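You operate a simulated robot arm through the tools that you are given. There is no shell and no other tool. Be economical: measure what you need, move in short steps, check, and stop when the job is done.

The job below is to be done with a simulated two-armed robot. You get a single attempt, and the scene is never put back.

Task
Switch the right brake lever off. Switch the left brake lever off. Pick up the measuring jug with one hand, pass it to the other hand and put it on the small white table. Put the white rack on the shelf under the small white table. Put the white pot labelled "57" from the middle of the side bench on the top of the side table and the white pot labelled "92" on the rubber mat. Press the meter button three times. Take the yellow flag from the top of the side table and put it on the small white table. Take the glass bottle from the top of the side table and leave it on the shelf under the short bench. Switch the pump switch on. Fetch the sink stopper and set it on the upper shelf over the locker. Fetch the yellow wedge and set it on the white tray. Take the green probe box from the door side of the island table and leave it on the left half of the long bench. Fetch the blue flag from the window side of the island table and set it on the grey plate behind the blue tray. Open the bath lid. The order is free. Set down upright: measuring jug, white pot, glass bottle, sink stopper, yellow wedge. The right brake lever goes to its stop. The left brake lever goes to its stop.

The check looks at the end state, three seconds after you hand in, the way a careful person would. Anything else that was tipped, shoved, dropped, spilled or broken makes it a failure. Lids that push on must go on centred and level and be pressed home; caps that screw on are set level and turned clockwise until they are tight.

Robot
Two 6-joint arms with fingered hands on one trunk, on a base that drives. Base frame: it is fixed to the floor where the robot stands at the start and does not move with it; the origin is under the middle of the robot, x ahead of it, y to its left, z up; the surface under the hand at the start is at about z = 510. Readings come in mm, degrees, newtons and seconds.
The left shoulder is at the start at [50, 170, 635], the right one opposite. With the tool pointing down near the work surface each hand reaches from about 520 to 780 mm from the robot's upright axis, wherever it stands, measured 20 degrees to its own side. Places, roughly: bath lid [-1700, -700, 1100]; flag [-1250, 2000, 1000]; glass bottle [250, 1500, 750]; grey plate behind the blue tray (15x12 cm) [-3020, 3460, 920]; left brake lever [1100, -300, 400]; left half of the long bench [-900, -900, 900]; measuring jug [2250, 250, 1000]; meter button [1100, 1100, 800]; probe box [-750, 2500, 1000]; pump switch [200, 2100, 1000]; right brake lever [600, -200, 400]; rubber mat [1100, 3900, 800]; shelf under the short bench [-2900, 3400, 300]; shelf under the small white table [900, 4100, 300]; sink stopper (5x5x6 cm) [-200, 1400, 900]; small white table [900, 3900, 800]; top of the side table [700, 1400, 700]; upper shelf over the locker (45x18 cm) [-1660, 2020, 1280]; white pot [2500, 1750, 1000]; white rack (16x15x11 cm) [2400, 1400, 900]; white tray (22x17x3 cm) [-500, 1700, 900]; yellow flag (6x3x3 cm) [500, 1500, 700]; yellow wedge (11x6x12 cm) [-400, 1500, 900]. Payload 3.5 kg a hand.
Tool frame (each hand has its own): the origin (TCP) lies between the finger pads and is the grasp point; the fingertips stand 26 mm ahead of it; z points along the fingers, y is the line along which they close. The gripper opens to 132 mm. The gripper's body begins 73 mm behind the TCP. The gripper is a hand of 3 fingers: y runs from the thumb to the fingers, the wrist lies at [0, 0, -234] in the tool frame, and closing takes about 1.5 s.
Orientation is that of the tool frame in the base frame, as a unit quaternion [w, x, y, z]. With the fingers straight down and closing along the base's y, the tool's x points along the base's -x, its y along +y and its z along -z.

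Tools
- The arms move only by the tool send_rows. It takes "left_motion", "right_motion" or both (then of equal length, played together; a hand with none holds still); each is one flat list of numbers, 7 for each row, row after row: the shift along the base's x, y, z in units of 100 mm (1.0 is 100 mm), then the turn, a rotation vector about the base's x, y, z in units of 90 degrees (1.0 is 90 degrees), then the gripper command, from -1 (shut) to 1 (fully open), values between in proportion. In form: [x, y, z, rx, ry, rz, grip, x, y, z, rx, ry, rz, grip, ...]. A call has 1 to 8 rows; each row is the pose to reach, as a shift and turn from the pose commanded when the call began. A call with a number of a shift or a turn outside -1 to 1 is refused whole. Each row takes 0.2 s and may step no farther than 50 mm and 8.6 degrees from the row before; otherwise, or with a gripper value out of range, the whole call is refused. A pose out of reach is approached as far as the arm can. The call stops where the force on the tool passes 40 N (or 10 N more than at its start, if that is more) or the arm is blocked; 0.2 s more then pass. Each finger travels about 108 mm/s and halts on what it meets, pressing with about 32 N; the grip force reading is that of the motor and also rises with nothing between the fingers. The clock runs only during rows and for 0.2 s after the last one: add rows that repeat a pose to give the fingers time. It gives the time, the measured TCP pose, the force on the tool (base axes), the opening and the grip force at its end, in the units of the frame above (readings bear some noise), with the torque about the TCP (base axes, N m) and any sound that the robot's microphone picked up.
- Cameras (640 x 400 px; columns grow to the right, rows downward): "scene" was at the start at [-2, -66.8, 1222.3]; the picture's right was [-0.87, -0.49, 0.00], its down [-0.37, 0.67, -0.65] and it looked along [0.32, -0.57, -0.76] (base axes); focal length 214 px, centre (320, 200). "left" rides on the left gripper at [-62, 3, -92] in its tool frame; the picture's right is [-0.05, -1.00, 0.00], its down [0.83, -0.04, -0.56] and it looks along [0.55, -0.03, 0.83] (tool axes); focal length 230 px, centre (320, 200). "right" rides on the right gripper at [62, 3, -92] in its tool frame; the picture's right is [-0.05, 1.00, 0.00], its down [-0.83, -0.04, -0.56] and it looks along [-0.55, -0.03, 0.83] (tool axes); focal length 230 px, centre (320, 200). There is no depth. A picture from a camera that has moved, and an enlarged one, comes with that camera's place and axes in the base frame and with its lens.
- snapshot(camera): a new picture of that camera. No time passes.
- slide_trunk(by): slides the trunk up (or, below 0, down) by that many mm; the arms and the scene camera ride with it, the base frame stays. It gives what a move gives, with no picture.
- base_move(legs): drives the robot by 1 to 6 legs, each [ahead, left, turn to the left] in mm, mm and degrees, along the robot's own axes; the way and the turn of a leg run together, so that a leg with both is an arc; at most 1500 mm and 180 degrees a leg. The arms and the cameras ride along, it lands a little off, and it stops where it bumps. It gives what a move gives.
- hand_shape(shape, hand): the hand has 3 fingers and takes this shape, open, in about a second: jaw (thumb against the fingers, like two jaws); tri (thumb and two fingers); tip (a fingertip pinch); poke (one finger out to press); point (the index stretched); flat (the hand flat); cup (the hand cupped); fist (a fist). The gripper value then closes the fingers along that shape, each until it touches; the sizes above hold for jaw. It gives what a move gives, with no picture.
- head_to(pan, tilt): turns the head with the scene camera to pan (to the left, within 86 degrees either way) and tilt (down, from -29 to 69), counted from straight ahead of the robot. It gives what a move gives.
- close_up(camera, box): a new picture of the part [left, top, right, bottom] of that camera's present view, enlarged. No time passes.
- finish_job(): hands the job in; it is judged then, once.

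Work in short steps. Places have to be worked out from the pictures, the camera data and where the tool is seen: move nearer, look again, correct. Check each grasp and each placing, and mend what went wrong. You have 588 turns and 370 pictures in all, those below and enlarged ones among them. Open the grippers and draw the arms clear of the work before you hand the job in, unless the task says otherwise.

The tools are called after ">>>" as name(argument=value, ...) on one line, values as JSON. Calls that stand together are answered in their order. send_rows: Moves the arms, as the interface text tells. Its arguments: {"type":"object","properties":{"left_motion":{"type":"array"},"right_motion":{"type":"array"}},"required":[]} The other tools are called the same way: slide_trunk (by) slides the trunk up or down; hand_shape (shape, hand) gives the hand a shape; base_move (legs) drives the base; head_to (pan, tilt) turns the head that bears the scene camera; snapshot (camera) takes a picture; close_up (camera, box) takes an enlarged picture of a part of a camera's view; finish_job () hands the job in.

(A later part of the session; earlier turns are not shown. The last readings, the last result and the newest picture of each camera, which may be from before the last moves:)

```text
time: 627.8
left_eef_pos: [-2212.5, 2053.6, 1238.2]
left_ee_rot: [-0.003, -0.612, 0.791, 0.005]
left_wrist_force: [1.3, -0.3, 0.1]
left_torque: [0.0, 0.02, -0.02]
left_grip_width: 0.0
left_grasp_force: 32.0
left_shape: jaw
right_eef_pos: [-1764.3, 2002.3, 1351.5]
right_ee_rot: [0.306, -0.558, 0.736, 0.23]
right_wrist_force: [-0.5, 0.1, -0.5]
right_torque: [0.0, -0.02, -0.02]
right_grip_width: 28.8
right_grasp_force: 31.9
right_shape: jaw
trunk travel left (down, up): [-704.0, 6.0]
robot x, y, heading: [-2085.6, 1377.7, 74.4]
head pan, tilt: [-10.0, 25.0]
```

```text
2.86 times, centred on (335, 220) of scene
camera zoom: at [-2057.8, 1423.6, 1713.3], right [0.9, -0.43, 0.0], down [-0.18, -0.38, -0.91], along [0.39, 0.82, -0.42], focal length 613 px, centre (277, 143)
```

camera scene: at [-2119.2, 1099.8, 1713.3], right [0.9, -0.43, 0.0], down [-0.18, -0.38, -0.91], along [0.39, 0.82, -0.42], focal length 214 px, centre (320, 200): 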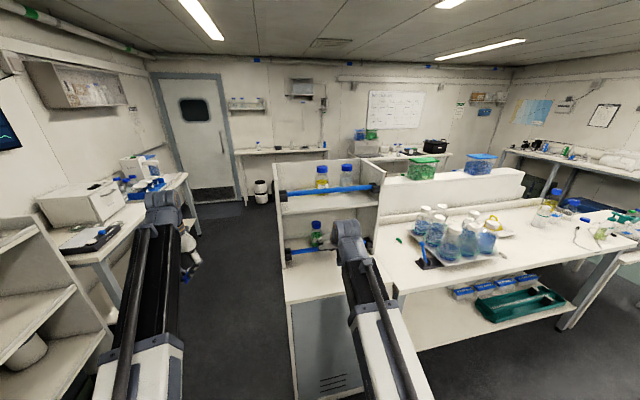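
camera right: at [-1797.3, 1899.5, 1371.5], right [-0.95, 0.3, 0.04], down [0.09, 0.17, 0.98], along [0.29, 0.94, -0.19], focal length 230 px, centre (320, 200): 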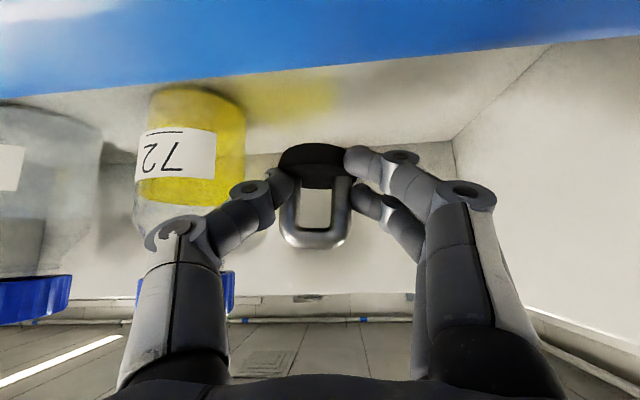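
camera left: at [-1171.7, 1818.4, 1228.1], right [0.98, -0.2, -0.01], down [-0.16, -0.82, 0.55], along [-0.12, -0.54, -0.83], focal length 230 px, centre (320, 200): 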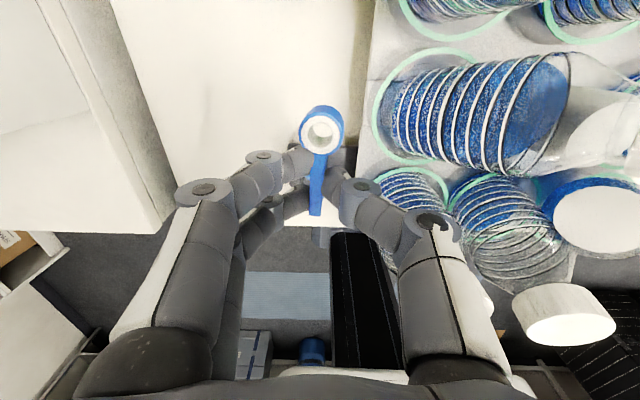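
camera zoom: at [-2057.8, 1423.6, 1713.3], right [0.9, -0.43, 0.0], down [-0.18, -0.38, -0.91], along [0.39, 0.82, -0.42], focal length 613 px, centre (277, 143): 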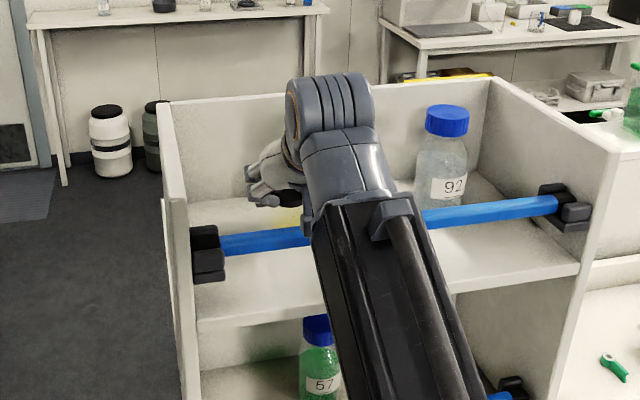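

Clear of bottle 72. Lower slowly, watching for contact with the rail.

>>> send_rows(right_motion=[-0.02, -0.07, -0.08, 0, 0, 0, -1, -0.02, -0.07, -0.16, 0, 0, 0, -1, -0.02, -0.07, -0.22, 0, 0, 0, -1, -0.02, -0.07, -0.28, 0, 0, 0, -1, -0.02, -0.07, -0.33, 0, 0, 0, -1])

>>> snapshot(camera="right")

```text
time: 629.0
left_eef_pos: [-2213.1, 2054.0, 1237.5]
left_ee_rot: [-0.003, -0.612, 0.791, 0.006]
left_wrist_force: [0.0, 0.0, 0.7]
left_torque: [0.04, -0.04, 0.0]
left_grip_width: 0.0
left_grasp_force: 32.2
left_shape: jaw
right_eef_pos: [-1767.5, 1995.3, 1317.7]
right_ee_rot: [0.306, -0.558, 0.736, 0.231]
right_wrist_force: [-0.1, 0.6, -0.3]
right_torque: [-0.01, 0.05, 0.01]
right_grip_width: 29.0
right_grasp_force: 32.2
right_shape: jaw
trunk travel left (down, up): [-704.0, 6.0]
robot x, y, heading: [-2090.4, 1376.1, 74.5]
head pan, tilt: [-10.0, 25.0]
```

```text
43 pictures are left
camera right: at [-1799.7, 1891.7, 1337.2], right [-0.95, 0.3, 0.04], down [0.09, 0.17, 0.98], along [0.29, 0.94, -0.19], focal length 230 px, centre (320, 200)
```

right: 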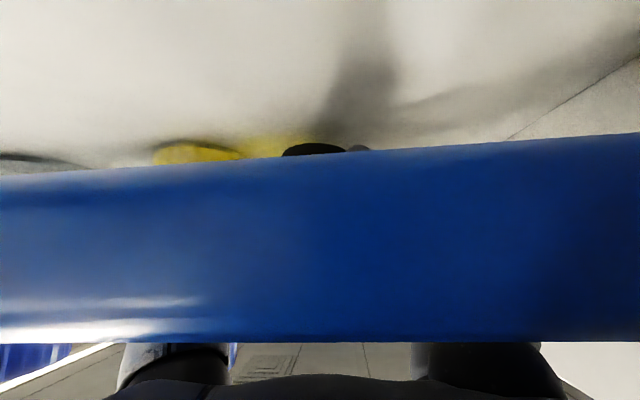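

>>> send_rows(right_motion=[0, 0, -0.03, 0, 0, 0, -1, 0, 0, -0.05, 0, 0, 0, -1, 0, 0, -0.07, 0, 0, 0, -1, 0, 0, -0.09, 0, 0, 0, -1, 0, 0, -0.11, 0, 0, 0, -1, 0, 0, -0.13, 0, 0, 0, -1])

```text
time: 630.4
left_eef_pos: [-2213.5, 2051.8, 1236.9]
left_ee_rot: [-0.003, -0.612, 0.79, 0.006]
left_wrist_force: [-0.5, -0.1, 1.3]
left_torque: [-0.03, 0.05, -0.03]
left_grip_width: 0.0
left_grasp_force: 31.8
left_shape: jaw
right_eef_pos: [-1767.3, 1994.7, 1304.3]
right_ee_rot: [0.307, -0.558, 0.736, 0.231]
right_wrist_force: [0.3, 2.9, 7.3]
right_torque: [-0.58, 0.31, -0.06]
right_grip_width: 29.0
right_grasp_force: 32.1
right_shape: jaw
trunk travel left (down, up): [-704.0, 6.0]
robot x, y, heading: [-2087.2, 1378.9, 74.7]
head pan, tilt: [-10.0, 25.0]
```

The hand now rests on the rail while the stopper is within a few mm of the board. Open gently.

>>> send_rows(right_motion=[0, 0, 0.01, 0, 0, 0, -0.7, 0, 0, 0.01, 0, 0, 0, -0.5, 0, 0, 0.01, 0, 0, 0, -0.25, 0, 0, 0.01, 0, 0, 0, -0.2, 0, 0, 0.01, 0, 0, 0, -0.2])

>>> send_rows(right_motion=[0, 0, 0.12, 0, 0, 0, -0.2, 0, 0, 0.24, 0, 0, 0, -0.2, -0.03, -0.1, 0.45, 0, 0, 0, -0.2, -0.06, -0.25, 0.7, 0, 0, 0, -0.2, -0.1, -0.4, 0.95, 0, 0, 0, -0.2])

>>> snapshot(camera="right")

```text
time: 631.6
left_eef_pos: [-2214.1, 2052.5, 1237.4]
left_ee_rot: [-0.003, -0.613, 0.79, 0.006]
left_wrist_force: [0.1, -0.1, -0.2]
left_torque: [0.0, 0.01, -0.01]
left_grip_width: 0.0
left_grasp_force: 31.9
left_shape: jaw
right_eef_pos: [-1766.9, 1995.2, 1305.9]
right_ee_rot: [0.307, -0.558, 0.736, 0.232]
right_wrist_force: [-0.2, 0.5, 1.4]
right_torque: [-0.17, 0.03, -0.09]
right_grip_width: 52.2
right_grasp_force: 0.0
right_shape: jaw
trunk travel left (down, up): [-704.0, 6.0]
robot x, y, heading: [-2086.1, 1383.2, 74.7]
head pan, tilt: [-10.0, 25.0]
```

```text
time: 632.8
left_eef_pos: [-2214.3, 2052.5, 1236.4]
left_ee_rot: [-0.003, -0.612, 0.791, 0.005]
left_wrist_force: [-0.2, 0.5, -0.6]
left_torque: [0.07, -0.01, 0.0]
left_grip_width: 0.0
left_grasp_force: 32.0
left_shape: jaw
right_eef_pos: [-1777.7, 1956.1, 1403.2]
right_ee_rot: [0.306, -0.558, 0.736, 0.232]
right_wrist_force: [-0.7, -1.5, 0.2]
right_torque: [0.03, -0.01, 0.02]
right_grip_width: 52.3
right_grasp_force: 0.2
right_shape: jaw
trunk travel left (down, up): [-704.0, 6.0]
robot x, y, heading: [-2086.8, 1377.5, 74.6]
head pan, tilt: [-10.0, 25.0]
```

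```text
42 pictures are left
camera right: at [-1809.4, 1851.5, 1422.1], right [-0.95, 0.3, 0.04], down [0.09, 0.17, 0.98], along [0.29, 0.94, -0.19], focal length 230 px, centre (320, 200)
```

right: 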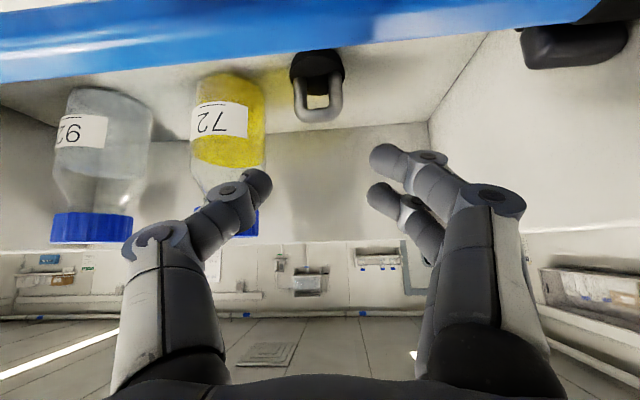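

The stopper stands on the upper shelf. Back out, go through the west passage toward the short bench.

>>> base_move(legs=[[-250, 0, 0], [0, 530, 0], [1100, 0, 0], [850, 0, 0], [0, 0, 90]])

>>> head_to(pan=0, tilt=35)

>>> snapshot(camera="scene")

```text
time: 650.5
left_eef_pos: [-2835.9, 3048.7, 1236.2]
left_ee_rot: [0.005, 0.991, -0.132, -0.002]
left_wrist_force: [-0.4, -0.3, -0.7]
left_torque: [0.0, 0.04, 0.01]
left_grip_width: 0.0
left_grasp_force: 31.7
left_shape: jaw
right_eef_pos: [-2733.1, 3484.5, 1403.0]
right_ee_rot: [-0.055, 0.914, -0.131, -0.379]
right_wrist_force: [0.5, 0.9, -0.9]
right_torque: [-0.01, 0.04, -0.03]
right_grip_width: 52.5
right_grasp_force: 0.1
right_shape: jaw
trunk travel left (down, up): [-704.0, 6.0]
robot x, y, heading: [-2157.8, 3168.1, 164.0]
head pan, tilt: [-10.0, 25.0]
```

```text
time: 651.2
left_eef_pos: [-2835.8, 3048.4, 1237.5]
left_ee_rot: [0.005, 0.991, -0.132, -0.001]
left_wrist_force: [-0.3, -0.5, -0.1]
left_torque: [0.01, -0.03, 0.03]
left_grip_width: 0.3
left_grasp_force: 31.9
left_shape: jaw
right_eef_pos: [-2730.7, 3485.1, 1402.9]
right_ee_rot: [-0.055, 0.914, -0.131, -0.379]
right_wrist_force: [0.1, 1.0, 0.5]
right_torque: [0.02, 0.02, -0.04]
right_grip_width: 52.4
right_grasp_force: 0.2
right_shape: jaw
trunk travel left (down, up): [-704.0, 6.0]
robot x, y, heading: [-2155.8, 3168.3, 164.0]
head pan, tilt: [0.0, 35.0]
```

```text
41 pictures are left
camera scene: at [-2205.0, 3181.7, 1697.6], right [0.28, 0.96, 0.0], down [0.55, -0.16, -0.82], along [-0.79, 0.23, -0.57], focal length 214 px, centre (320, 200)
```

scene: 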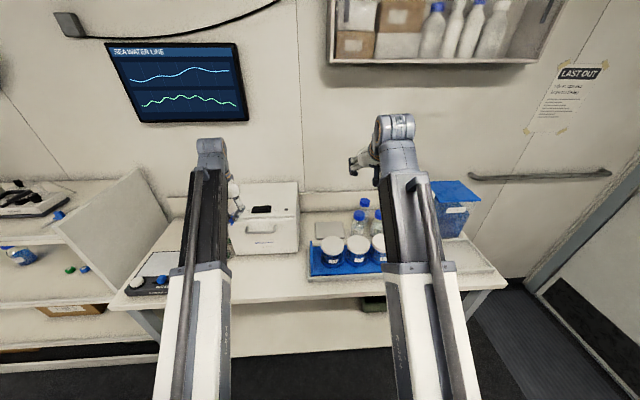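

>>> close_up(camera="scene", box=[230, 170, 410, 300])

```text
3.08 times, centred on (320, 235) of scene
camera zoom: at [-2205.0, 3181.7, 1697.6], right [0.28, 0.96, 0.0], down [0.55, -0.16, -0.82], along [-0.79, 0.23, -0.57], focal length 660 px, centre (320, 92)
```

zoom: 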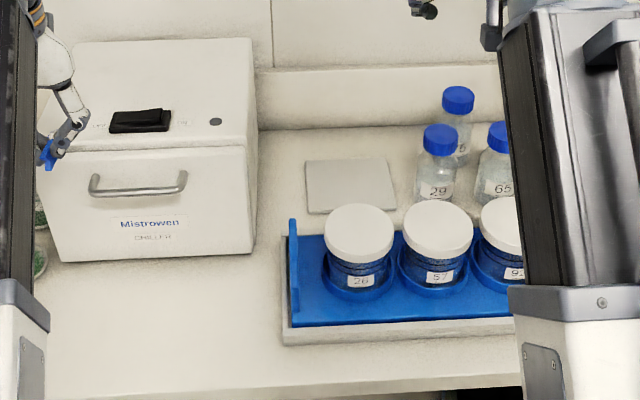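

The grey plate is at ≈(-3014,3472). Move closer and right, then bring the flag over it.

>>> base_move(legs=[[0, -250, 0.5], [150, 0, 0]])

>>> send_rows(left_motion=[-0.12, 0.17, -0.1, 0, 0, 0, -1, -0.24, 0.35, -0.25, 0, 0, 0, -1, -0.36, 0.52, -0.4, 0, 0, 0, -1, -0.48, 0.7, -0.55, 0, 0, 0, -1, -0.6, 0.85, -0.7, 0, 0, 0, -1, -0.7, 0.98, -0.85, 0, 0, 0, -1])

>>> snapshot(camera="left")

```text
time: 654.0
left_eef_pos: [-2912.7, 3326.8, 1237.0]
left_ee_rot: [0.006, 0.992, -0.129, -0.001]
left_wrist_force: [0.2, -0.5, -0.1]
left_torque: [-0.04, -0.01, -0.02]
left_grip_width: 0.0
left_grasp_force: 31.6
left_shape: jaw
right_eef_pos: [-2812.3, 3762.7, 1401.9]
right_ee_rot: [-0.055, 0.914, -0.129, -0.379]
right_wrist_force: [-1.1, -0.1, -0.7]
right_torque: [-0.01, 0.01, 0.03]
right_grip_width: 52.4
right_grasp_force: 0.0
right_shape: jaw
trunk travel left (down, up): [-704.0, 6.0]
robot x, y, heading: [-2238.1, 3448.1, 163.9]
head pan, tilt: [0.0, 35.0]
```

```text
time: 655.4
left_eef_pos: [-2981.9, 3425.4, 1152.1]
left_ee_rot: [0.006, 0.991, -0.13, -0.002]
left_wrist_force: [0.7, -0.2, 0.1]
left_torque: [-0.02, -0.03, -0.03]
left_grip_width: 0.0
left_grasp_force: 31.8
left_shape: jaw
right_eef_pos: [-2811.1, 3763.7, 1401.4]
right_ee_rot: [-0.054, 0.915, -0.129, -0.379]
right_wrist_force: [-0.8, -0.3, -0.6]
right_torque: [-0.02, -0.01, -0.03]
right_grip_width: 52.4
right_grasp_force: 0.1
right_shape: jaw
trunk travel left (down, up): [-704.0, 6.0]
robot x, y, heading: [-2231.3, 3448.0, 164.1]
head pan, tilt: [0.0, 35.0]
```

```text
39 pictures are left
camera left: at [-3041.1, 3438.4, 1244.9], right [0.21, 0.98, -0.01], down [0.82, -0.17, 0.55], along [0.54, -0.12, -0.83], focal length 230 px, centre (320, 200)
```

left: 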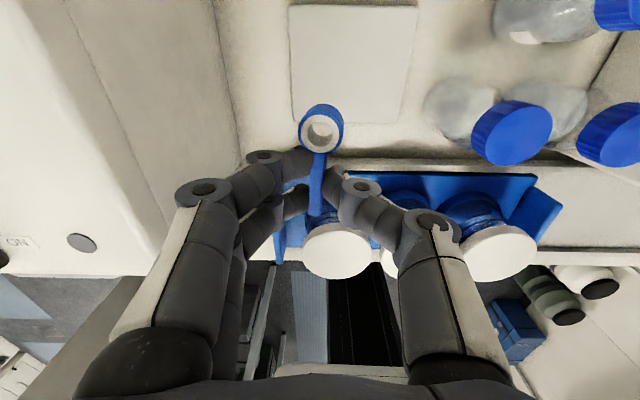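

>>> send_rows(left_motion=[-0.13, 0.22, -0.2, 0, 0, 0, -1, -0.26, 0.45, -0.45, 0, 0, 0, -1, -0.26, 0.45, -0.7, 0, 0, 0, -1, -0.26, 0.45, -0.95, 0, 0, 0, -1])

>>> snapshot(camera="left")

```text
time: 656.4
left_eef_pos: [-3001.9, 3467.1, 1057.1]
left_ee_rot: [0.006, 0.992, -0.129, -0.003]
left_wrist_force: [-0.2, 0.7, -0.2]
left_torque: [-0.05, 0.02, 0.01]
left_grip_width: 0.0
left_grasp_force: 31.8
left_shape: jaw
left hand out of reach, approached as far as the arm can: row 2, 3, 4
right_eef_pos: [-2811.5, 3761.6, 1400.5]
right_ee_rot: [-0.054, 0.915, -0.129, -0.379]
right_wrist_force: [0.2, -1.0, -0.3]
right_torque: [-0.04, -0.03, -0.03]
right_grip_width: 52.4
right_grasp_force: 0.0
right_shape: jaw
trunk travel left (down, up): [-704.0, 6.0]
robot x, y, heading: [-2234.1, 3446.8, 164.1]
head pan, tilt: [0.0, 35.0]
```

```text
38 pictures are left
camera left: at [-3061.0, 3479.9, 1150.1], right [0.21, 0.98, -0.01], down [0.82, -0.17, 0.55], along [0.54, -0.12, -0.83], focal length 230 px, centre (320, 200)
```

left: 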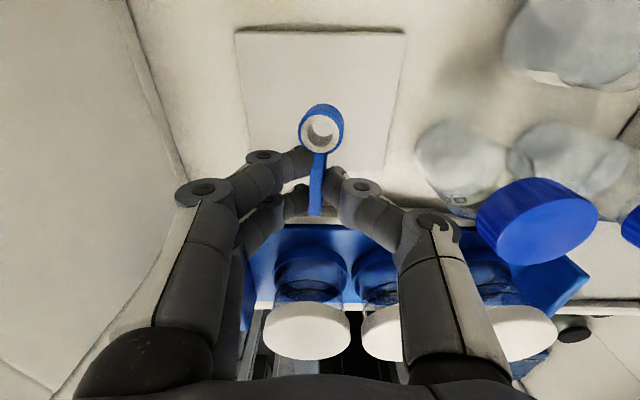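

Flag is right over the plate centre. Lower to contact.

>>> send_rows(left_motion=[0, 0, -0.25, 0, 0, 0, -1, 0, 0, -0.5, 0, 0, 0, -1, 0, 0, -0.75, 0, 0, 0, -1, 0, 0, -0.95, 0, 0, 0, -1])

>>> send_rows(left_motion=[0, 0, -0.05, 0, 0, 0, -1, 0, 0, -0.1, 0, 0, 0, -1, 0, 0, -0.14, 0, 0, 0, -1, 0, 0, -0.18, 0, 0, 0, -1, 0, 0, -0.22, 0, 0, 0, -1, 0, 0, -0.26, 0, 0, 0, -1])

>>> snapshot(camera="left")

```text
time: 657.4
left_eef_pos: [-3002.5, 3467.8, 960.1]
left_ee_rot: [0.005, 0.992, -0.13, -0.001]
left_wrist_force: [0.3, -0.1, -0.6]
left_torque: [0.02, -0.02, 0.02]
left_grip_width: 0.0
left_grasp_force: 32.3
left_shape: jaw
right_eef_pos: [-2811.5, 3762.6, 1400.9]
right_ee_rot: [-0.055, 0.914, -0.13, -0.38]
right_wrist_force: [0.1, -0.3, 0.4]
right_torque: [-0.04, -0.03, -0.02]
right_grip_width: 52.3
right_grasp_force: 0.1
right_shape: jaw
trunk travel left (down, up): [-704.0, 6.0]
robot x, y, heading: [-2237.1, 3450.2, 164.4]
head pan, tilt: [0.0, 35.0]
```

```text
time: 658.8
left_eef_pos: [-3002.1, 3467.6, 939.9]
left_ee_rot: [0.006, 0.991, -0.13, -0.005]
left_wrist_force: [-3.8, 0.7, 29.8]
left_torque: [-0.09, 0.08, 0.03]
left_grip_width: 3.0
left_grasp_force: 32.4
left_shape: jaw
right_eef_pos: [-2808.1, 3763.0, 1403.1]
right_ee_rot: [-0.054, 0.914, -0.129, -0.381]
right_wrist_force: [-0.1, 0.1, -0.2]
right_torque: [-0.04, -0.02, -0.02]
right_grip_width: 52.0
right_grasp_force: 0.0
right_shape: jaw
trunk travel left (down, up): [-704.0, 6.0]
robot x, y, heading: [-2236.4, 3446.6, 164.3]
head pan, tilt: [0.0, 35.0]
```

```text
37 pictures are left
camera left: at [-3059.3, 3481.1, 1033.3], right [0.21, 0.98, -0.01], down [0.82, -0.17, 0.55], along [0.53, -0.12, -0.84], focal length 230 px, centre (320, 200)
```

left: 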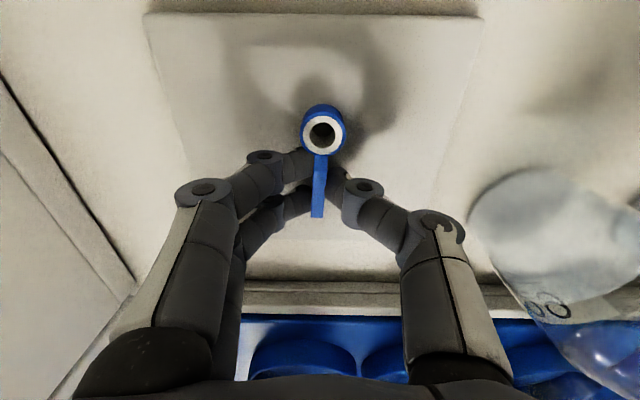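

Flag is on the plate. Ease, open a little, and rise.

>>> send_rows(left_motion=[0, 0, 0.03, 0, 0, 0, -1, 0, 0, 0.03, 0, 0, 0, -0.6, 0, 0, 0.03, 0, 0, 0, -0.5, 0, 0, 0.03, 0, 0, 0, -0.5, 0, 0, 0.25, 0, 0, 0, -0.5, 0, 0, 0.5, 0, 0, 0, -0.5, 0, 0, 0.75, 0, 0, 0, -0.5, 0, 0, 1, 0, 0, 0, -0.5])

>>> snapshot(camera="left")

```text
time: 660.6
left_eef_pos: [-2999.8, 3469.3, 1035.0]
left_ee_rot: [0.006, 0.992, -0.13, -0.002]
left_wrist_force: [0.2, -0.2, -0.2]
left_torque: [-0.02, 0.01, 0.0]
left_grip_width: 32.7
left_grasp_force: 0.0
left_shape: jaw
right_eef_pos: [-2811.2, 3762.1, 1401.8]
right_ee_rot: [-0.054, 0.915, -0.129, -0.379]
right_wrist_force: [-0.1, 0.0, -0.4]
right_torque: [0.02, 0.04, -0.01]
right_grip_width: 52.3
right_grasp_force: 0.1
right_shape: jaw
trunk travel left (down, up): [-704.0, 6.0]
robot x, y, heading: [-2236.2, 3448.5, 164.1]
head pan, tilt: [0.0, 35.0]
```

```text
36 pictures are left
camera left: at [-3059.2, 3481.2, 1127.9], right [0.21, 0.98, -0.01], down [0.82, -0.17, 0.55], along [0.54, -0.12, -0.83], focal length 230 px, centre (320, 200)
```

left: 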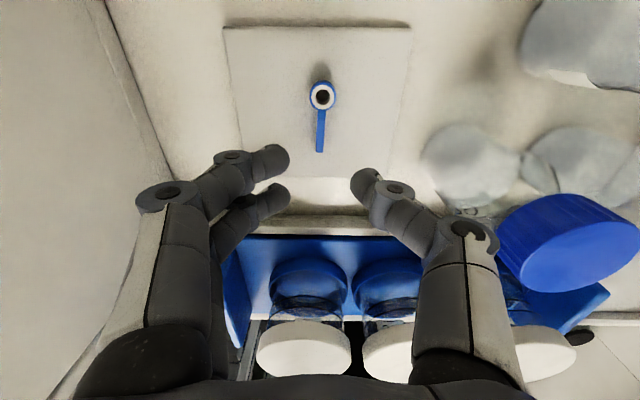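

Flag delivered. Raise the left hand, back off, and travel back to the side table for the glass bottle.

>>> send_rows(left_motion=[0.02, 0, 0.25, 0, 0, 0, 0, 0.05, 0, 0.5, 0, 0, 0, 0.5, 0.1, 0, 0.75, 0, 0, 0, 1, 0.15, 0, 1, 0, 0, 0, 1])

>>> base_move(legs=[[-180, 0, 0], [0, 0, -89], [-1100, 0, 0], [-1050, 0, 0], [0, -1200, 0], [0, -1200, 0]])

>>> head_to(pan=0, tilt=35)

>>> snapshot(camera="scene")

```text
time: 661.6
left_eef_pos: [-2985.6, 3467.4, 1134.4]
left_ee_rot: [0.006, 0.992, -0.13, -0.002]
left_wrist_force: [-1.1, -0.5, 0.6]
left_torque: [0.0, 0.0, -0.01]
left_grip_width: 131.9
left_grasp_force: 0.1
left_shape: jaw
right_eef_pos: [-2809.9, 3762.6, 1401.4]
right_ee_rot: [-0.053, 0.915, -0.128, -0.38]
right_wrist_force: [-0.2, 0.1, -0.2]
right_torque: [-0.03, 0.0, 0.01]
right_grip_width: 52.3
right_grasp_force: 0.0
right_shape: jaw
trunk travel left (down, up): [-704.0, 6.0]
robot x, y, heading: [-2234.8, 3451.5, 164.1]
head pan, tilt: [0.0, 35.0]
```

```text
time: 664.6
left_eef_pos: [-2750.6, 3698.4, 1136.0]
left_ee_rot: [0.019, 0.946, -0.323, 0.0]
left_wrist_force: [-2.6, -22.0, -2.7]
left_torque: [-0.22, 0.13, -0.7]
left_grip_width: 131.4
left_grasp_force: 0.1
left_shape: jaw
right_eef_pos: [-2464.0, 3916.6, 1402.6]
right_ee_rot: [-0.133, 0.868, -0.314, -0.361]
right_wrist_force: [-0.3, 0.4, -0.2]
right_torque: [0.0, -0.01, -0.01]
right_grip_width: 52.8
right_grasp_force: 0.1
right_shape: jaw
trunk travel left (down, up): [-704.0, 6.0]
robot x, y, heading: [-2065.6, 3394.9, 140.5]
head pan, tilt: [0.0, 35.0]
stopped in leg 2: the force on the tool passed its limit at 67 N (the readings are from after the stop); the commanded pose is now the measured one
```

```text
time: 665.2
left_eef_pos: [-2749.0, 3699.7, 1137.3]
left_ee_rot: [0.017, 0.946, -0.324, -0.001]
left_wrist_force: [-1.7, -29.6, 0.8]
left_torque: [-0.12, 0.0, -0.95]
left_grip_width: 131.2
left_grasp_force: 0.2
left_shape: jaw
right_eef_pos: [-2463.5, 3915.1, 1402.8]
right_ee_rot: [-0.133, 0.868, -0.315, -0.36]
right_wrist_force: [-0.3, 0.0, 0.5]
right_torque: [0.0, 0.03, 0.0]
right_grip_width: 52.9
right_grasp_force: 0.1
right_shape: jaw
trunk travel left (down, up): [-704.0, 6.0]
robot x, y, heading: [-2061.5, 3401.5, 140.6]
head pan, tilt: [0.0, 35.0]
```

```text
35 pictures are left
camera scene: at [-2100.8, 3425.2, 1697.7], right [0.64, 0.77, 0.0], down [0.44, -0.36, -0.82], along [-0.63, 0.52, -0.57], focal length 214 px, centre (320, 200)
```

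scene: 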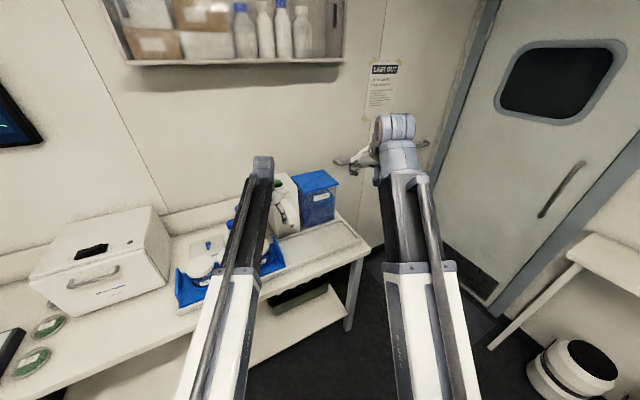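

The left hand swept into the white appliance at the bench's right end. Turn back slightly and inspect.

>>> base_move(legs=[[0, 0, 12]])

>>> close_up(camera="scene", box=[150, 130, 390, 330])

```text
time: 666.4
left_eef_pos: [-2798.2, 3557.0, 1136.3]
left_ee_rot: [0.016, 0.974, -0.224, 0.001]
left_wrist_force: [0.1, -0.7, 0.6]
left_torque: [0.03, 0.02, -0.02]
left_grip_width: 131.9
left_grasp_force: 0.1
left_shape: jaw
right_eef_pos: [-2562.3, 3824.7, 1401.4]
right_ee_rot: [-0.094, 0.896, -0.223, -0.372]
right_wrist_force: [-0.3, -0.2, -0.7]
right_torque: [0.02, 0.01, -0.02]
right_grip_width: 52.8
right_grasp_force: 0.1
right_shape: jaw
trunk travel left (down, up): [-704.0, 6.0]
robot x, y, heading: [-2061.9, 3399.2, 152.3]
head pan, tilt: [0.0, 35.0]
```

```text
2.00 times, centred on (270, 230) of scene
camera zoom: at [-2106.3, 3421.3, 1697.6], right [0.46, 0.89, 0.0], down [0.51, -0.27, -0.82], along [-0.73, 0.38, -0.57], focal length 429 px, centre (420, 140)
```

zoom: 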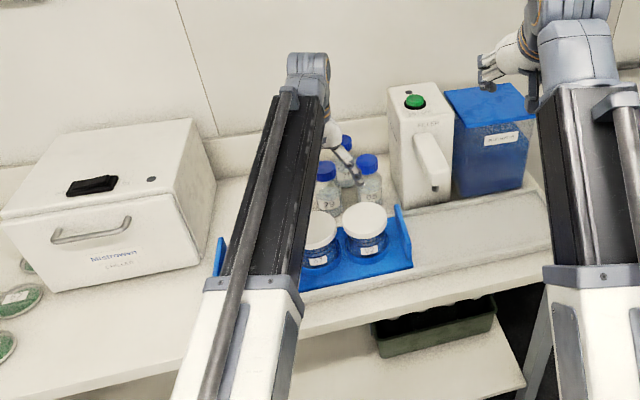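

The appliance is upright and still beside the blue box. Back well away before turning this time.

>>> base_move(legs=[[-380, 0, 0], [0, 0, -77], [0, 370, 0], [-1050, 0, 0], [-1050, 0, 0]])

```text
time: 683.9
left_eef_pos: [-2609.3, 2070.4, 1137.1]
left_ee_rot: [-0.014, -0.626, 0.78, 0.01]
left_wrist_force: [-0.4, 0.3, -0.3]
left_torque: [0.01, -0.02, 0.02]
left_grip_width: 131.9
left_grasp_force: 0.1
left_shape: jaw
right_eef_pos: [-2294.9, 1903.4, 1401.5]
right_ee_rot: [0.304, -0.566, 0.73, 0.234]
right_wrist_force: [0.6, -0.4, 0.3]
right_torque: [0.01, 0.01, -0.01]
right_grip_width: 52.8
right_grasp_force: 0.1
right_shape: jaw
trunk travel left (down, up): [-704.0, 6.0]
robot x, y, heading: [-2596.5, 1322.8, 75.5]
head pan, tilt: [0.0, 35.0]
```

>>> base_move(legs=[[-280, 0, 0], [0, -950, 0], [0, -950, -1], [0, -850, 0]])

>>> snapshot(camera="scene")

```text
time: 699.0
left_eef_pos: [-32.4, 1105.1, 1136.7]
left_ee_rot: [-0.013, -0.62, 0.784, 0.01]
left_wrist_force: [-0.1, -0.2, -0.2]
left_torque: [0.0, -0.01, 0.0]
left_grip_width: 131.9
left_grasp_force: 0.0
left_shape: jaw
right_eef_pos: [279.3, 936.1, 1400.3]
right_ee_rot: [0.305, -0.56, 0.734, 0.232]
right_wrist_force: [0.0, 0.5, 0.4]
right_torque: [0.0, 0.0, -0.01]
right_grip_width: 52.5
right_grasp_force: 0.1
right_shape: jaw
trunk travel left (down, up): [-704.0, 6.0]
robot x, y, heading: [-27.7, 355.7, 75.3]
head pan, tilt: [0.0, 35.0]
```

```text
33 pictures are left
camera scene: at [-13.0, 402.5, 1697.6], right [0.97, -0.26, 0.0], down [-0.15, -0.55, -0.82], along [0.21, 0.79, -0.57], focal length 214 px, centre (320, 200)
```

scene: 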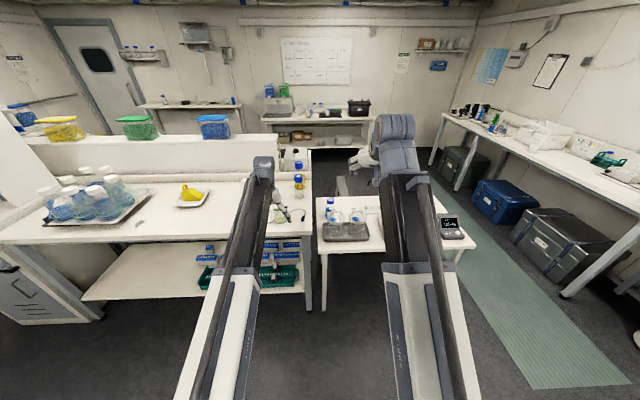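

Bottle ahead. Move in front of the side table's left part and yaw the left hand ~78°.

>>> base_move(legs=[[0, -260, 0], [500, 0, 0]])

>>> send_rows(left_motion=[0, 0, 0, 0, 0, 0.09, 1, 0, 0, -0.1, 0, 0, 0.18, 1, 0, 0, -0.2, 0, 0, 0.27, 1, 0, 0, -0.3, 0, 0, 0.36, 1, 0, 0, -0.4, 0, 0, 0.45, 1, 0, 0, -0.5, 0, 0, 0.54, 1, 0, 0, -0.6, 0, 0, 0.63, 1, 0, 0, -0.7, 0, 0, 0.72, 1])

>>> send_rows(left_motion=[0, 0, 0, 0, 0, 0.09, 1, 0, 0, 0, 0, 0, 0.13, 1])

>>> snapshot(camera="left")

```text
time: 703.4
left_eef_pos: [353.2, 1521.1, 1134.8]
left_ee_rot: [-0.014, -0.618, 0.786, 0.01]
left_wrist_force: [-0.1, 0.1, 0.5]
left_torque: [0.01, -0.04, 0.0]
left_grip_width: 131.7
left_grasp_force: 0.1
left_shape: jaw
right_eef_pos: [663.3, 1349.2, 1400.2]
right_ee_rot: [0.306, -0.558, 0.736, 0.231]
right_wrist_force: [-0.1, -0.5, 0.0]
right_torque: [0.0, -0.01, -0.01]
right_grip_width: 52.7
right_grasp_force: 0.1
right_shape: jaw
trunk travel left (down, up): [-704.0, 6.0]
robot x, y, heading: [356.4, 769.7, 75.0]
head pan, tilt: [0.0, 35.0]
```

```text
time: 705.2
left_eef_pos: [353.6, 1520.9, 1066.7]
left_ee_rot: [0.016, 0.943, -0.332, -0.002]
left_wrist_force: [-0.1, -1.4, -0.3]
left_torque: [0.01, -0.03, -0.02]
left_grip_width: 132.0
left_grasp_force: 0.1
left_shape: jaw
right_eef_pos: [664.3, 1348.2, 1401.3]
right_ee_rot: [0.306, -0.559, 0.735, 0.231]
right_wrist_force: [0.7, -0.2, 0.1]
right_torque: [-0.02, 0.0, 0.01]
right_grip_width: 52.6
right_grasp_force: 0.0
right_shape: jaw
trunk travel left (down, up): [-704.0, 6.0]
robot x, y, heading: [354.6, 774.5, 74.7]
head pan, tilt: [0.0, 35.0]
```

```text
time: 705.8
left_eef_pos: [353.8, 1520.1, 1065.8]
left_ee_rot: [0.016, 0.972, -0.234, 0.0]
left_wrist_force: [0.3, -0.3, -1.0]
left_torque: [-0.01, -0.03, 0.03]
left_grip_width: 132.1
left_grasp_force: 0.1
left_shape: jaw
right_eef_pos: [663.9, 1348.8, 1402.0]
right_ee_rot: [0.306, -0.558, 0.736, 0.231]
right_wrist_force: [0.2, 0.3, -0.2]
right_torque: [0.04, 0.0, 0.02]
right_grip_width: 52.4
right_grasp_force: 0.1
right_shape: jaw
trunk travel left (down, up): [-704.0, 6.0]
robot x, y, heading: [355.1, 772.6, 74.6]
head pan, tilt: [0.0, 35.0]
```

```text
32 pictures are left
camera left: at [298.8, 1547.9, 1158.2], right [0.41, 0.91, -0.03], down [0.76, -0.32, 0.56], along [0.5, -0.25, -0.83], focal length 230 px, centre (320, 200)
```

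left: 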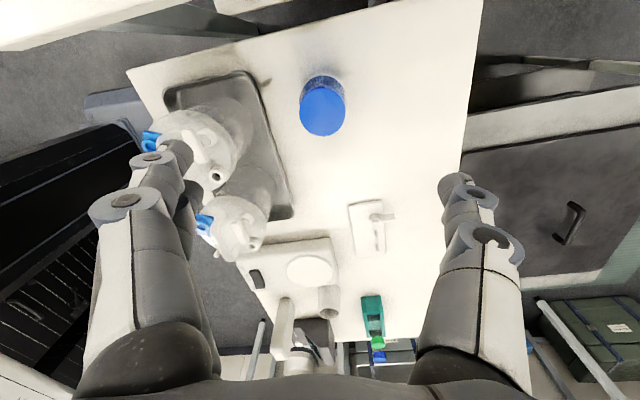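

Bottle axis ≈(351,1517), directly below. Narrow the grip a bit and descend.

>>> send_rows(left_motion=[-0.02, -0.02, -0.25, 0, 0, 0, 0.6, -0.02, -0.02, -0.5, 0, 0, 0, 0.6, -0.02, -0.02, -0.75, 0, 0, 0, 0.6, -0.02, -0.02, -1, 0, 0, 0, 0.6])

>>> send_rows(left_motion=[0, 0, -0.15, 0, 0, 0, 0.6, 0, 0, -0.3, 0, 0, 0, 0.6])

>>> snapshot(camera="left")

```text
time: 706.8
left_eef_pos: [352.5, 1517.6, 965.4]
left_ee_rot: [0.017, 0.972, -0.234, 0.0]
left_wrist_force: [0.2, -0.7, -0.3]
left_torque: [0.02, -0.04, 0.01]
left_grip_width: 105.9
left_grasp_force: 0.1
left_shape: jaw
right_eef_pos: [665.1, 1347.6, 1401.9]
right_ee_rot: [0.306, -0.559, 0.735, 0.232]
right_wrist_force: [-0.3, -0.2, 0.1]
right_torque: [-0.01, 0.04, 0.0]
right_grip_width: 52.5
right_grasp_force: 0.1
right_shape: jaw
trunk travel left (down, up): [-704.0, 6.0]
robot x, y, heading: [357.1, 767.5, 74.6]
head pan, tilt: [0.0, 35.0]
```

```text
time: 707.4
left_eef_pos: [352.1, 1519.1, 936.9]
left_ee_rot: [0.016, 0.972, -0.234, 0.001]
left_wrist_force: [0.4, 0.2, 0.8]
left_torque: [0.02, -0.01, 0.01]
left_grip_width: 105.9
left_grasp_force: 0.0
left_shape: jaw
right_eef_pos: [664.8, 1347.1, 1401.2]
right_ee_rot: [0.305, -0.559, 0.735, 0.231]
right_wrist_force: [-0.1, -0.7, 0.1]
right_torque: [0.0, 0.01, -0.04]
right_grip_width: 52.5
right_grasp_force: 0.1
right_shape: jaw
trunk travel left (down, up): [-704.0, 6.0]
robot x, y, heading: [357.6, 769.2, 74.6]
head pan, tilt: [0.0, 35.0]
```

```text
31 pictures are left
camera left: at [297.4, 1546.3, 1028.2], right [0.41, 0.91, -0.03], down [0.76, -0.32, 0.56], along [0.5, -0.25, -0.83], focal length 230 px, centre (320, 200)
```

left: 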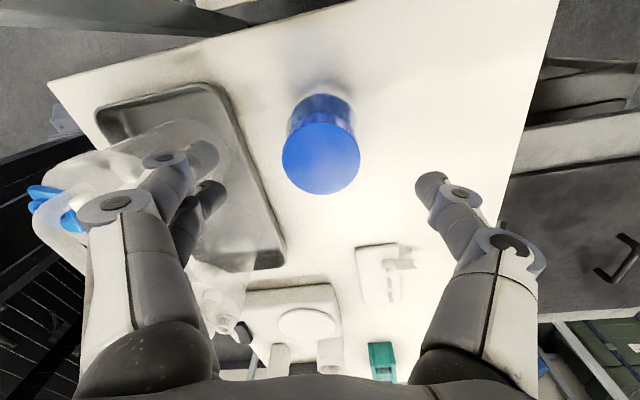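

>>> send_rows(left_motion=[0, -0.01, -0.25, 0, 0, 0, 0.6, 0, -0.02, -0.5, 0, 0, 0, 0.6, 0, -0.02, -0.75, 0, 0, 0, 0.6, 0, -0.02, -1, 0, 0, 0, 0.6])

>>> snapshot(camera="left")

```text
time: 708.4
left_eef_pos: [350.6, 1516.6, 835.8]
left_ee_rot: [0.017, 0.972, -0.234, 0.001]
left_wrist_force: [-0.9, -0.1, -0.3]
left_torque: [0.03, 0.02, -0.03]
left_grip_width: 105.7
left_grasp_force: 0.1
left_shape: jaw
right_eef_pos: [664.5, 1347.8, 1401.3]
right_ee_rot: [0.306, -0.559, 0.735, 0.231]
right_wrist_force: [-0.2, -0.4, 0.4]
right_torque: [-0.04, -0.03, 0.01]
right_grip_width: 53.0
right_grasp_force: 0.1
right_shape: jaw
trunk travel left (down, up): [-704.0, 6.0]
robot x, y, heading: [358.8, 767.0, 75.0]
head pan, tilt: [0.0, 35.0]
```

```text
30 pictures are left
camera left: at [296.5, 1543.6, 927.8], right [0.41, 0.91, -0.03], down [0.76, -0.32, 0.56], along [0.5, -0.25, -0.83], focal length 230 px, centre (320, 200)
```

left: 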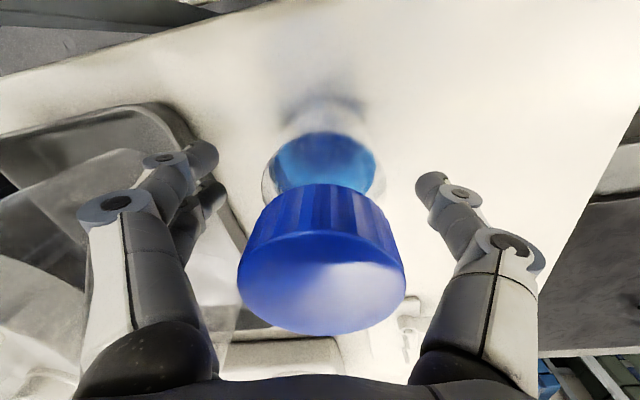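

>>> send_rows(left_motion=[0, 0, 0, 0, 0, 0, 0.2, 0, 0, 0, 0, 0, 0, -0.3, 0, 0, 0, 0, 0, 0, -1, 0, 0, 0, 0, 0, 0, -1, 0, 0, 0, 0, 0, 0, -1])

>>> send_rows(left_motion=[0, 0, 0.25, 0, 0, 0, -1, 0, 0, 0.5, 0, 0, 0, -1, 0, 0, 0.75, 0, 0, 0, -1, 0, 0, 1, 0, 0, 0, -1])

>>> snapshot(camera="left")

```text
time: 709.6
left_eef_pos: [350.3, 1515.0, 834.6]
left_ee_rot: [0.016, 0.972, -0.235, 0.0]
left_wrist_force: [-1.1, 0.0, 0.4]
left_torque: [0.07, 0.0, 0.03]
left_grip_width: 57.9
left_grasp_force: 32.0
left_shape: jaw
right_eef_pos: [663.5, 1347.7, 1400.9]
right_ee_rot: [0.306, -0.559, 0.735, 0.232]
right_wrist_force: [-0.1, -0.8, -0.6]
right_torque: [-0.02, -0.02, 0.02]
right_grip_width: 52.6
right_grasp_force: 0.1
right_shape: jaw
trunk travel left (down, up): [-704.0, 6.0]
robot x, y, heading: [355.3, 768.3, 74.5]
head pan, tilt: [0.0, 35.0]
```

```text
time: 710.6
left_eef_pos: [351.9, 1515.4, 935.3]
left_ee_rot: [0.017, 0.972, -0.233, 0.0]
left_wrist_force: [-0.1, 0.0, -4.7]
left_torque: [0.04, 0.05, 0.0]
left_grip_width: 57.6
left_grasp_force: 31.7
left_shape: jaw
right_eef_pos: [664.7, 1348.3, 1401.0]
right_ee_rot: [0.306, -0.559, 0.736, 0.231]
right_wrist_force: [-0.2, -0.4, -0.2]
right_torque: [0.02, 0.01, -0.02]
right_grip_width: 52.3
right_grasp_force: 0.1
right_shape: jaw
trunk travel left (down, up): [-704.0, 6.0]
robot x, y, heading: [354.9, 771.0, 74.7]
head pan, tilt: [0.0, 35.0]
```

```text
29 pictures are left
camera left: at [297.4, 1542.9, 1027.9], right [0.41, 0.91, -0.03], down [0.76, -0.32, 0.56], along [0.5, -0.25, -0.83], focal length 230 px, centre (320, 200)
```

left: 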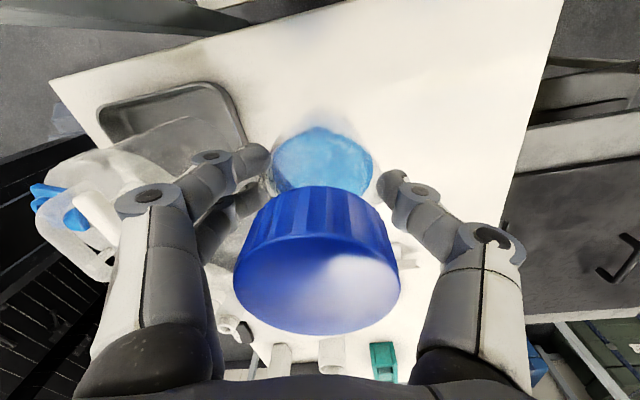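

Bottle held. Raise it and carry it around via the west passage to the short bench.

>>> send_rows(left_motion=[0, 0, 0.25, 0, 0, 0, -1, 0, -0.02, 0.5, 0, 0, 0, -1, 0, -0.04, 0.75, 0, 0, 0, -1, 0, -0.06, 1, 0, 0, 0, -1])

>>> base_move(legs=[[-480, 0, 0], [0, 1000, 0], [0, 1000, 0.5], [0, 950, 0]])

>>> base_move(legs=[[1050, 0, 0], [950, 0, 0], [0, -180, 0], [0, 0, 90]])

>>> snapshot(camera="scene")

```text
time: 711.6
left_eef_pos: [353.5, 1510.6, 1037.0]
left_ee_rot: [0.017, 0.972, -0.235, -0.001]
left_wrist_force: [-0.3, 0.4, -3.8]
left_torque: [0.02, 0.01, 0.02]
left_grip_width: 58.0
left_grasp_force: 31.9
left_shape: jaw
right_eef_pos: [664.4, 1349.5, 1401.6]
right_ee_rot: [0.306, -0.559, 0.735, 0.232]
right_wrist_force: [-0.5, -0.4, 0.7]
right_torque: [-0.01, 0.0, 0.01]
right_grip_width: 52.8
right_grasp_force: 0.1
right_shape: jaw
trunk travel left (down, up): [-704.0, 6.0]
robot x, y, heading: [352.0, 772.0, 74.7]
head pan, tilt: [0.0, 35.0]
```

```text
time: 728.6
left_eef_pos: [-2635.1, 1790.6, 1035.9]
left_ee_rot: [0.016, 0.974, -0.226, 0.001]
left_wrist_force: [0.3, -0.4, -4.2]
left_torque: [0.0, 0.01, 0.0]
left_grip_width: 57.8
left_grasp_force: 31.4
left_shape: jaw
right_eef_pos: [-2319.1, 1634.1, 1401.7]
right_ee_rot: [0.304, -0.564, 0.731, 0.234]
right_wrist_force: [0.1, 0.1, -0.5]
right_torque: [-0.03, -0.02, 0.0]
right_grip_width: 52.7
right_grasp_force: 0.1
right_shape: jaw
trunk travel left (down, up): [-704.0, 6.0]
robot x, y, heading: [-2619.7, 1049.5, 75.8]
head pan, tilt: [0.0, 35.0]
```

```text
time: 739.8
left_eef_pos: [-1946.7, 3687.3, 1035.0]
left_ee_rot: [0.017, 0.973, -0.23, 0.0]
left_wrist_force: [-1.0, -0.6, -4.5]
left_torque: [-0.02, 0.0, 0.02]
left_grip_width: 57.8
left_grasp_force: 31.7
left_shape: jaw
right_eef_pos: [-1632.0, 3529.3, 1402.0]
right_ee_rot: [0.306, -0.562, 0.732, 0.233]
right_wrist_force: [0.4, 0.5, 0.9]
right_torque: [-0.01, -0.02, -0.03]
right_grip_width: 52.6
right_grasp_force: 0.1
right_shape: jaw
trunk travel left (down, up): [-704.0, 6.0]
robot x, y, heading: [-1939.1, 2947.1, 75.3]
head pan, tilt: [0.0, 35.0]
stopped in leg 3: the robot was blocked; the commanded pose is now the measured one
```

```text
28 pictures are left
camera scene: at [-1925.0, 2995.8, 1697.5], right [0.97, -0.25, 0.0], down [-0.15, -0.56, -0.82], along [0.21, 0.79, -0.57], focal length 214 px, centre (320, 200)
```

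scene: 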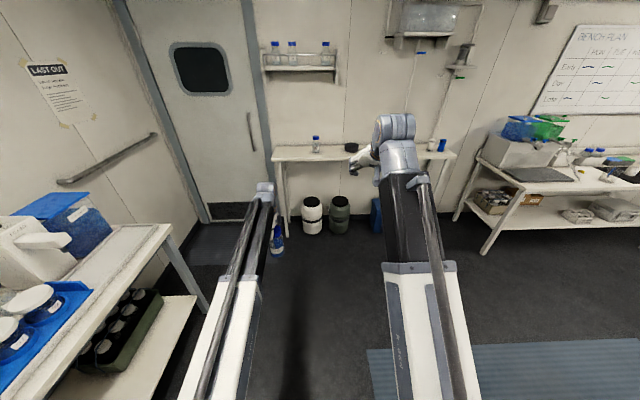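

Base touched something on the right; shift back left a bit and turn to face the short bench.

>>> base_move(legs=[[0, 70, 0], [0, 0, 90]])

>>> slide_trunk(by=-300)

>>> head_to(pan=10, tilt=30)

>>> snapshot(camera="scene")

```text
time: 742.9
left_eef_pos: [-2521.0, 3511.6, 1033.1]
left_ee_rot: [0.016, 0.996, 0.092, 0.006]
left_wrist_force: [-0.4, 0.4, -5.0]
left_torque: [-0.01, -0.02, 0.01]
left_grip_width: 57.3
left_grasp_force: 32.2
left_shape: jaw
right_eef_pos: [-2176.3, 3575.9, 1401.0]
right_ee_rot: [-0.215, 0.766, -0.517, -0.316]
right_wrist_force: [-0.3, 0.5, 0.0]
right_torque: [-0.02, -0.01, 0.0]
right_grip_width: 53.0
right_grasp_force: 0.0
right_shape: jaw
trunk travel left (down, up): [-704.0, 6.0]
robot x, y, heading: [-2066.0, 2931.8, 112.1]
head pan, tilt: [0.0, 35.0]
stopped in leg 2: the robot was blocked; the commanded pose is now the measured one
```

```text
time: 745.9
left_eef_pos: [-2519.4, 3510.4, 734.9]
left_ee_rot: [0.016, 0.996, 0.091, 0.007]
left_wrist_force: [-0.9, 0.2, -4.1]
left_torque: [-0.01, 0.03, 0.0]
left_grip_width: 57.5
left_grasp_force: 31.9
left_shape: jaw
right_eef_pos: [-2174.6, 3574.9, 1101.6]
right_ee_rot: [-0.215, 0.767, -0.515, -0.318]
right_wrist_force: [-0.3, 0.7, -0.7]
right_torque: [0.0, -0.01, 0.0]
right_grip_width: 52.6
right_grasp_force: 0.0
right_shape: jaw
trunk travel left (down, up): [-404.0, 306.0]
robot x, y, heading: [-2066.3, 2928.5, 112.6]
head pan, tilt: [0.0, 35.0]
```

```text
time: 746.6
left_eef_pos: [-2519.9, 3512.0, 735.9]
left_ee_rot: [0.016, 0.996, 0.091, 0.006]
left_wrist_force: [-0.1, 0.4, -3.8]
left_torque: [0.0, 0.03, -0.01]
left_grip_width: 57.8
left_grasp_force: 32.5
left_shape: jaw
right_eef_pos: [-2173.2, 3573.8, 1101.4]
right_ee_rot: [-0.215, 0.766, -0.516, -0.318]
right_wrist_force: [0.6, -0.2, 0.3]
right_torque: [0.0, 0.0, -0.01]
right_grip_width: 53.1
right_grasp_force: 0.0
right_shape: jaw
trunk travel left (down, up): [-404.0, 306.0]
robot x, y, heading: [-2065.7, 2928.7, 112.7]
head pan, tilt: [10.0, 30.0]
```

```text
27 pictures are left
camera scene: at [-2099.9, 2967.9, 1405.3], right [0.84, 0.54, 0.0], down [0.27, -0.42, -0.87], along [-0.46, 0.73, -0.5], focal length 214 px, centre (320, 200)
```

scene: 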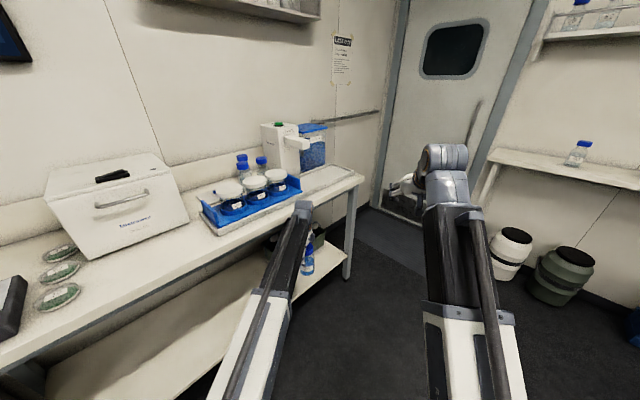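

Turning is obstructed here. Raise everything again, turn back, shift further left where turning worked before, and then rotate.

>>> slide_trunk(by=300)

>>> send_rows(left_motion=[0, 0, 0.25, 0, 0, 0, -1, 0, 0, 0.5, 0, 0, 0, -1, 0.02, -0.05, 0.75, 0, 0, 0, -1, 0.04, -0.1, 1, 0, 0, 0, -1])

>>> send_rows(left_motion=[0, 0, 0.25, 0, 0, 0, -1, 0, 0, 0.5, 0, 0, 0, -1, 0.02, -0.05, 0.75, 0, 0, 0, -1, 0.04, -0.1, 1, 0, 0, 0, -1])

>>> base_move(legs=[[0, 0, -37.5], [-120, 0, 0], [0, 200, 0], [0, 0, 90]])

```text
time: 749.6
left_eef_pos: [-2519.4, 3511.4, 1035.0]
left_ee_rot: [0.016, 0.996, 0.091, 0.007]
left_wrist_force: [-1.0, -0.4, -4.1]
left_torque: [-0.03, 0.01, 0.01]
left_grip_width: 57.6
left_grasp_force: 32.0
left_shape: jaw
right_eef_pos: [-2173.9, 3575.3, 1400.6]
right_ee_rot: [-0.215, 0.766, -0.516, -0.317]
right_wrist_force: [-0.1, -0.2, -0.4]
right_torque: [0.07, -0.03, 0.04]
right_grip_width: 53.0
right_grasp_force: 0.2
right_shape: jaw
trunk travel left (down, up): [-704.0, 6.0]
robot x, y, heading: [-2066.4, 2924.9, 112.6]
head pan, tilt: [10.0, 30.0]
```

```text
time: 750.6
left_eef_pos: [-2515.3, 3501.5, 1137.3]
left_ee_rot: [0.016, 0.996, 0.092, 0.007]
left_wrist_force: [-0.1, 0.0, -3.9]
left_torque: [0.02, 0.03, -0.02]
left_grip_width: 57.4
left_grasp_force: 32.1
left_shape: jaw
right_eef_pos: [-2174.1, 3573.7, 1402.4]
right_ee_rot: [-0.215, 0.766, -0.516, -0.318]
right_wrist_force: [0.6, 1.1, -1.4]
right_torque: [-0.01, 0.05, 0.02]
right_grip_width: 52.7
right_grasp_force: 0.1
right_shape: jaw
trunk travel left (down, up): [-704.0, 6.0]
robot x, y, heading: [-2062.3, 2928.0, 112.2]
head pan, tilt: [10.0, 30.0]
```

```text
time: 751.6
left_eef_pos: [-2511.6, 3490.9, 1235.2]
left_ee_rot: [0.016, 0.996, 0.092, 0.006]
left_wrist_force: [0.0, 0.1, -3.4]
left_torque: [0.04, 0.03, 0.0]
left_grip_width: 57.7
left_grasp_force: 31.8
left_shape: jaw
right_eef_pos: [-2174.5, 3574.1, 1401.3]
right_ee_rot: [-0.214, 0.766, -0.516, -0.318]
right_wrist_force: [-0.1, -0.6, -0.9]
right_torque: [0.01, 0.02, -0.03]
right_grip_width: 52.7
right_grasp_force: 0.1
right_shape: jaw
trunk travel left (down, up): [-704.0, 6.0]
robot x, y, heading: [-2069.1, 2927.7, 112.7]
head pan, tilt: [10.0, 30.0]
```

```text
time: 759.6
left_eef_pos: [-3008.5, 2880.4, 1235.9]
left_ee_rot: [0.012, 0.863, 0.505, 0.013]
left_wrist_force: [0.0, 1.0, -4.3]
left_torque: [0.0, 0.0, -0.03]
left_grip_width: 56.5
left_grasp_force: 32.0
left_shape: jaw
right_eef_pos: [-2857.1, 3194.2, 1402.3]
right_ee_rot: [-0.059, 0.913, -0.141, -0.378]
right_wrist_force: [-1.0, -0.5, 0.1]
right_torque: [-0.02, -0.02, -0.06]
right_grip_width: 52.6
right_grasp_force: 0.0
right_shape: jaw
trunk travel left (down, up): [-704.0, 6.0]
robot x, y, heading: [-2291.4, 2865.0, 162.6]
head pan, tilt: [10.0, 30.0]
```

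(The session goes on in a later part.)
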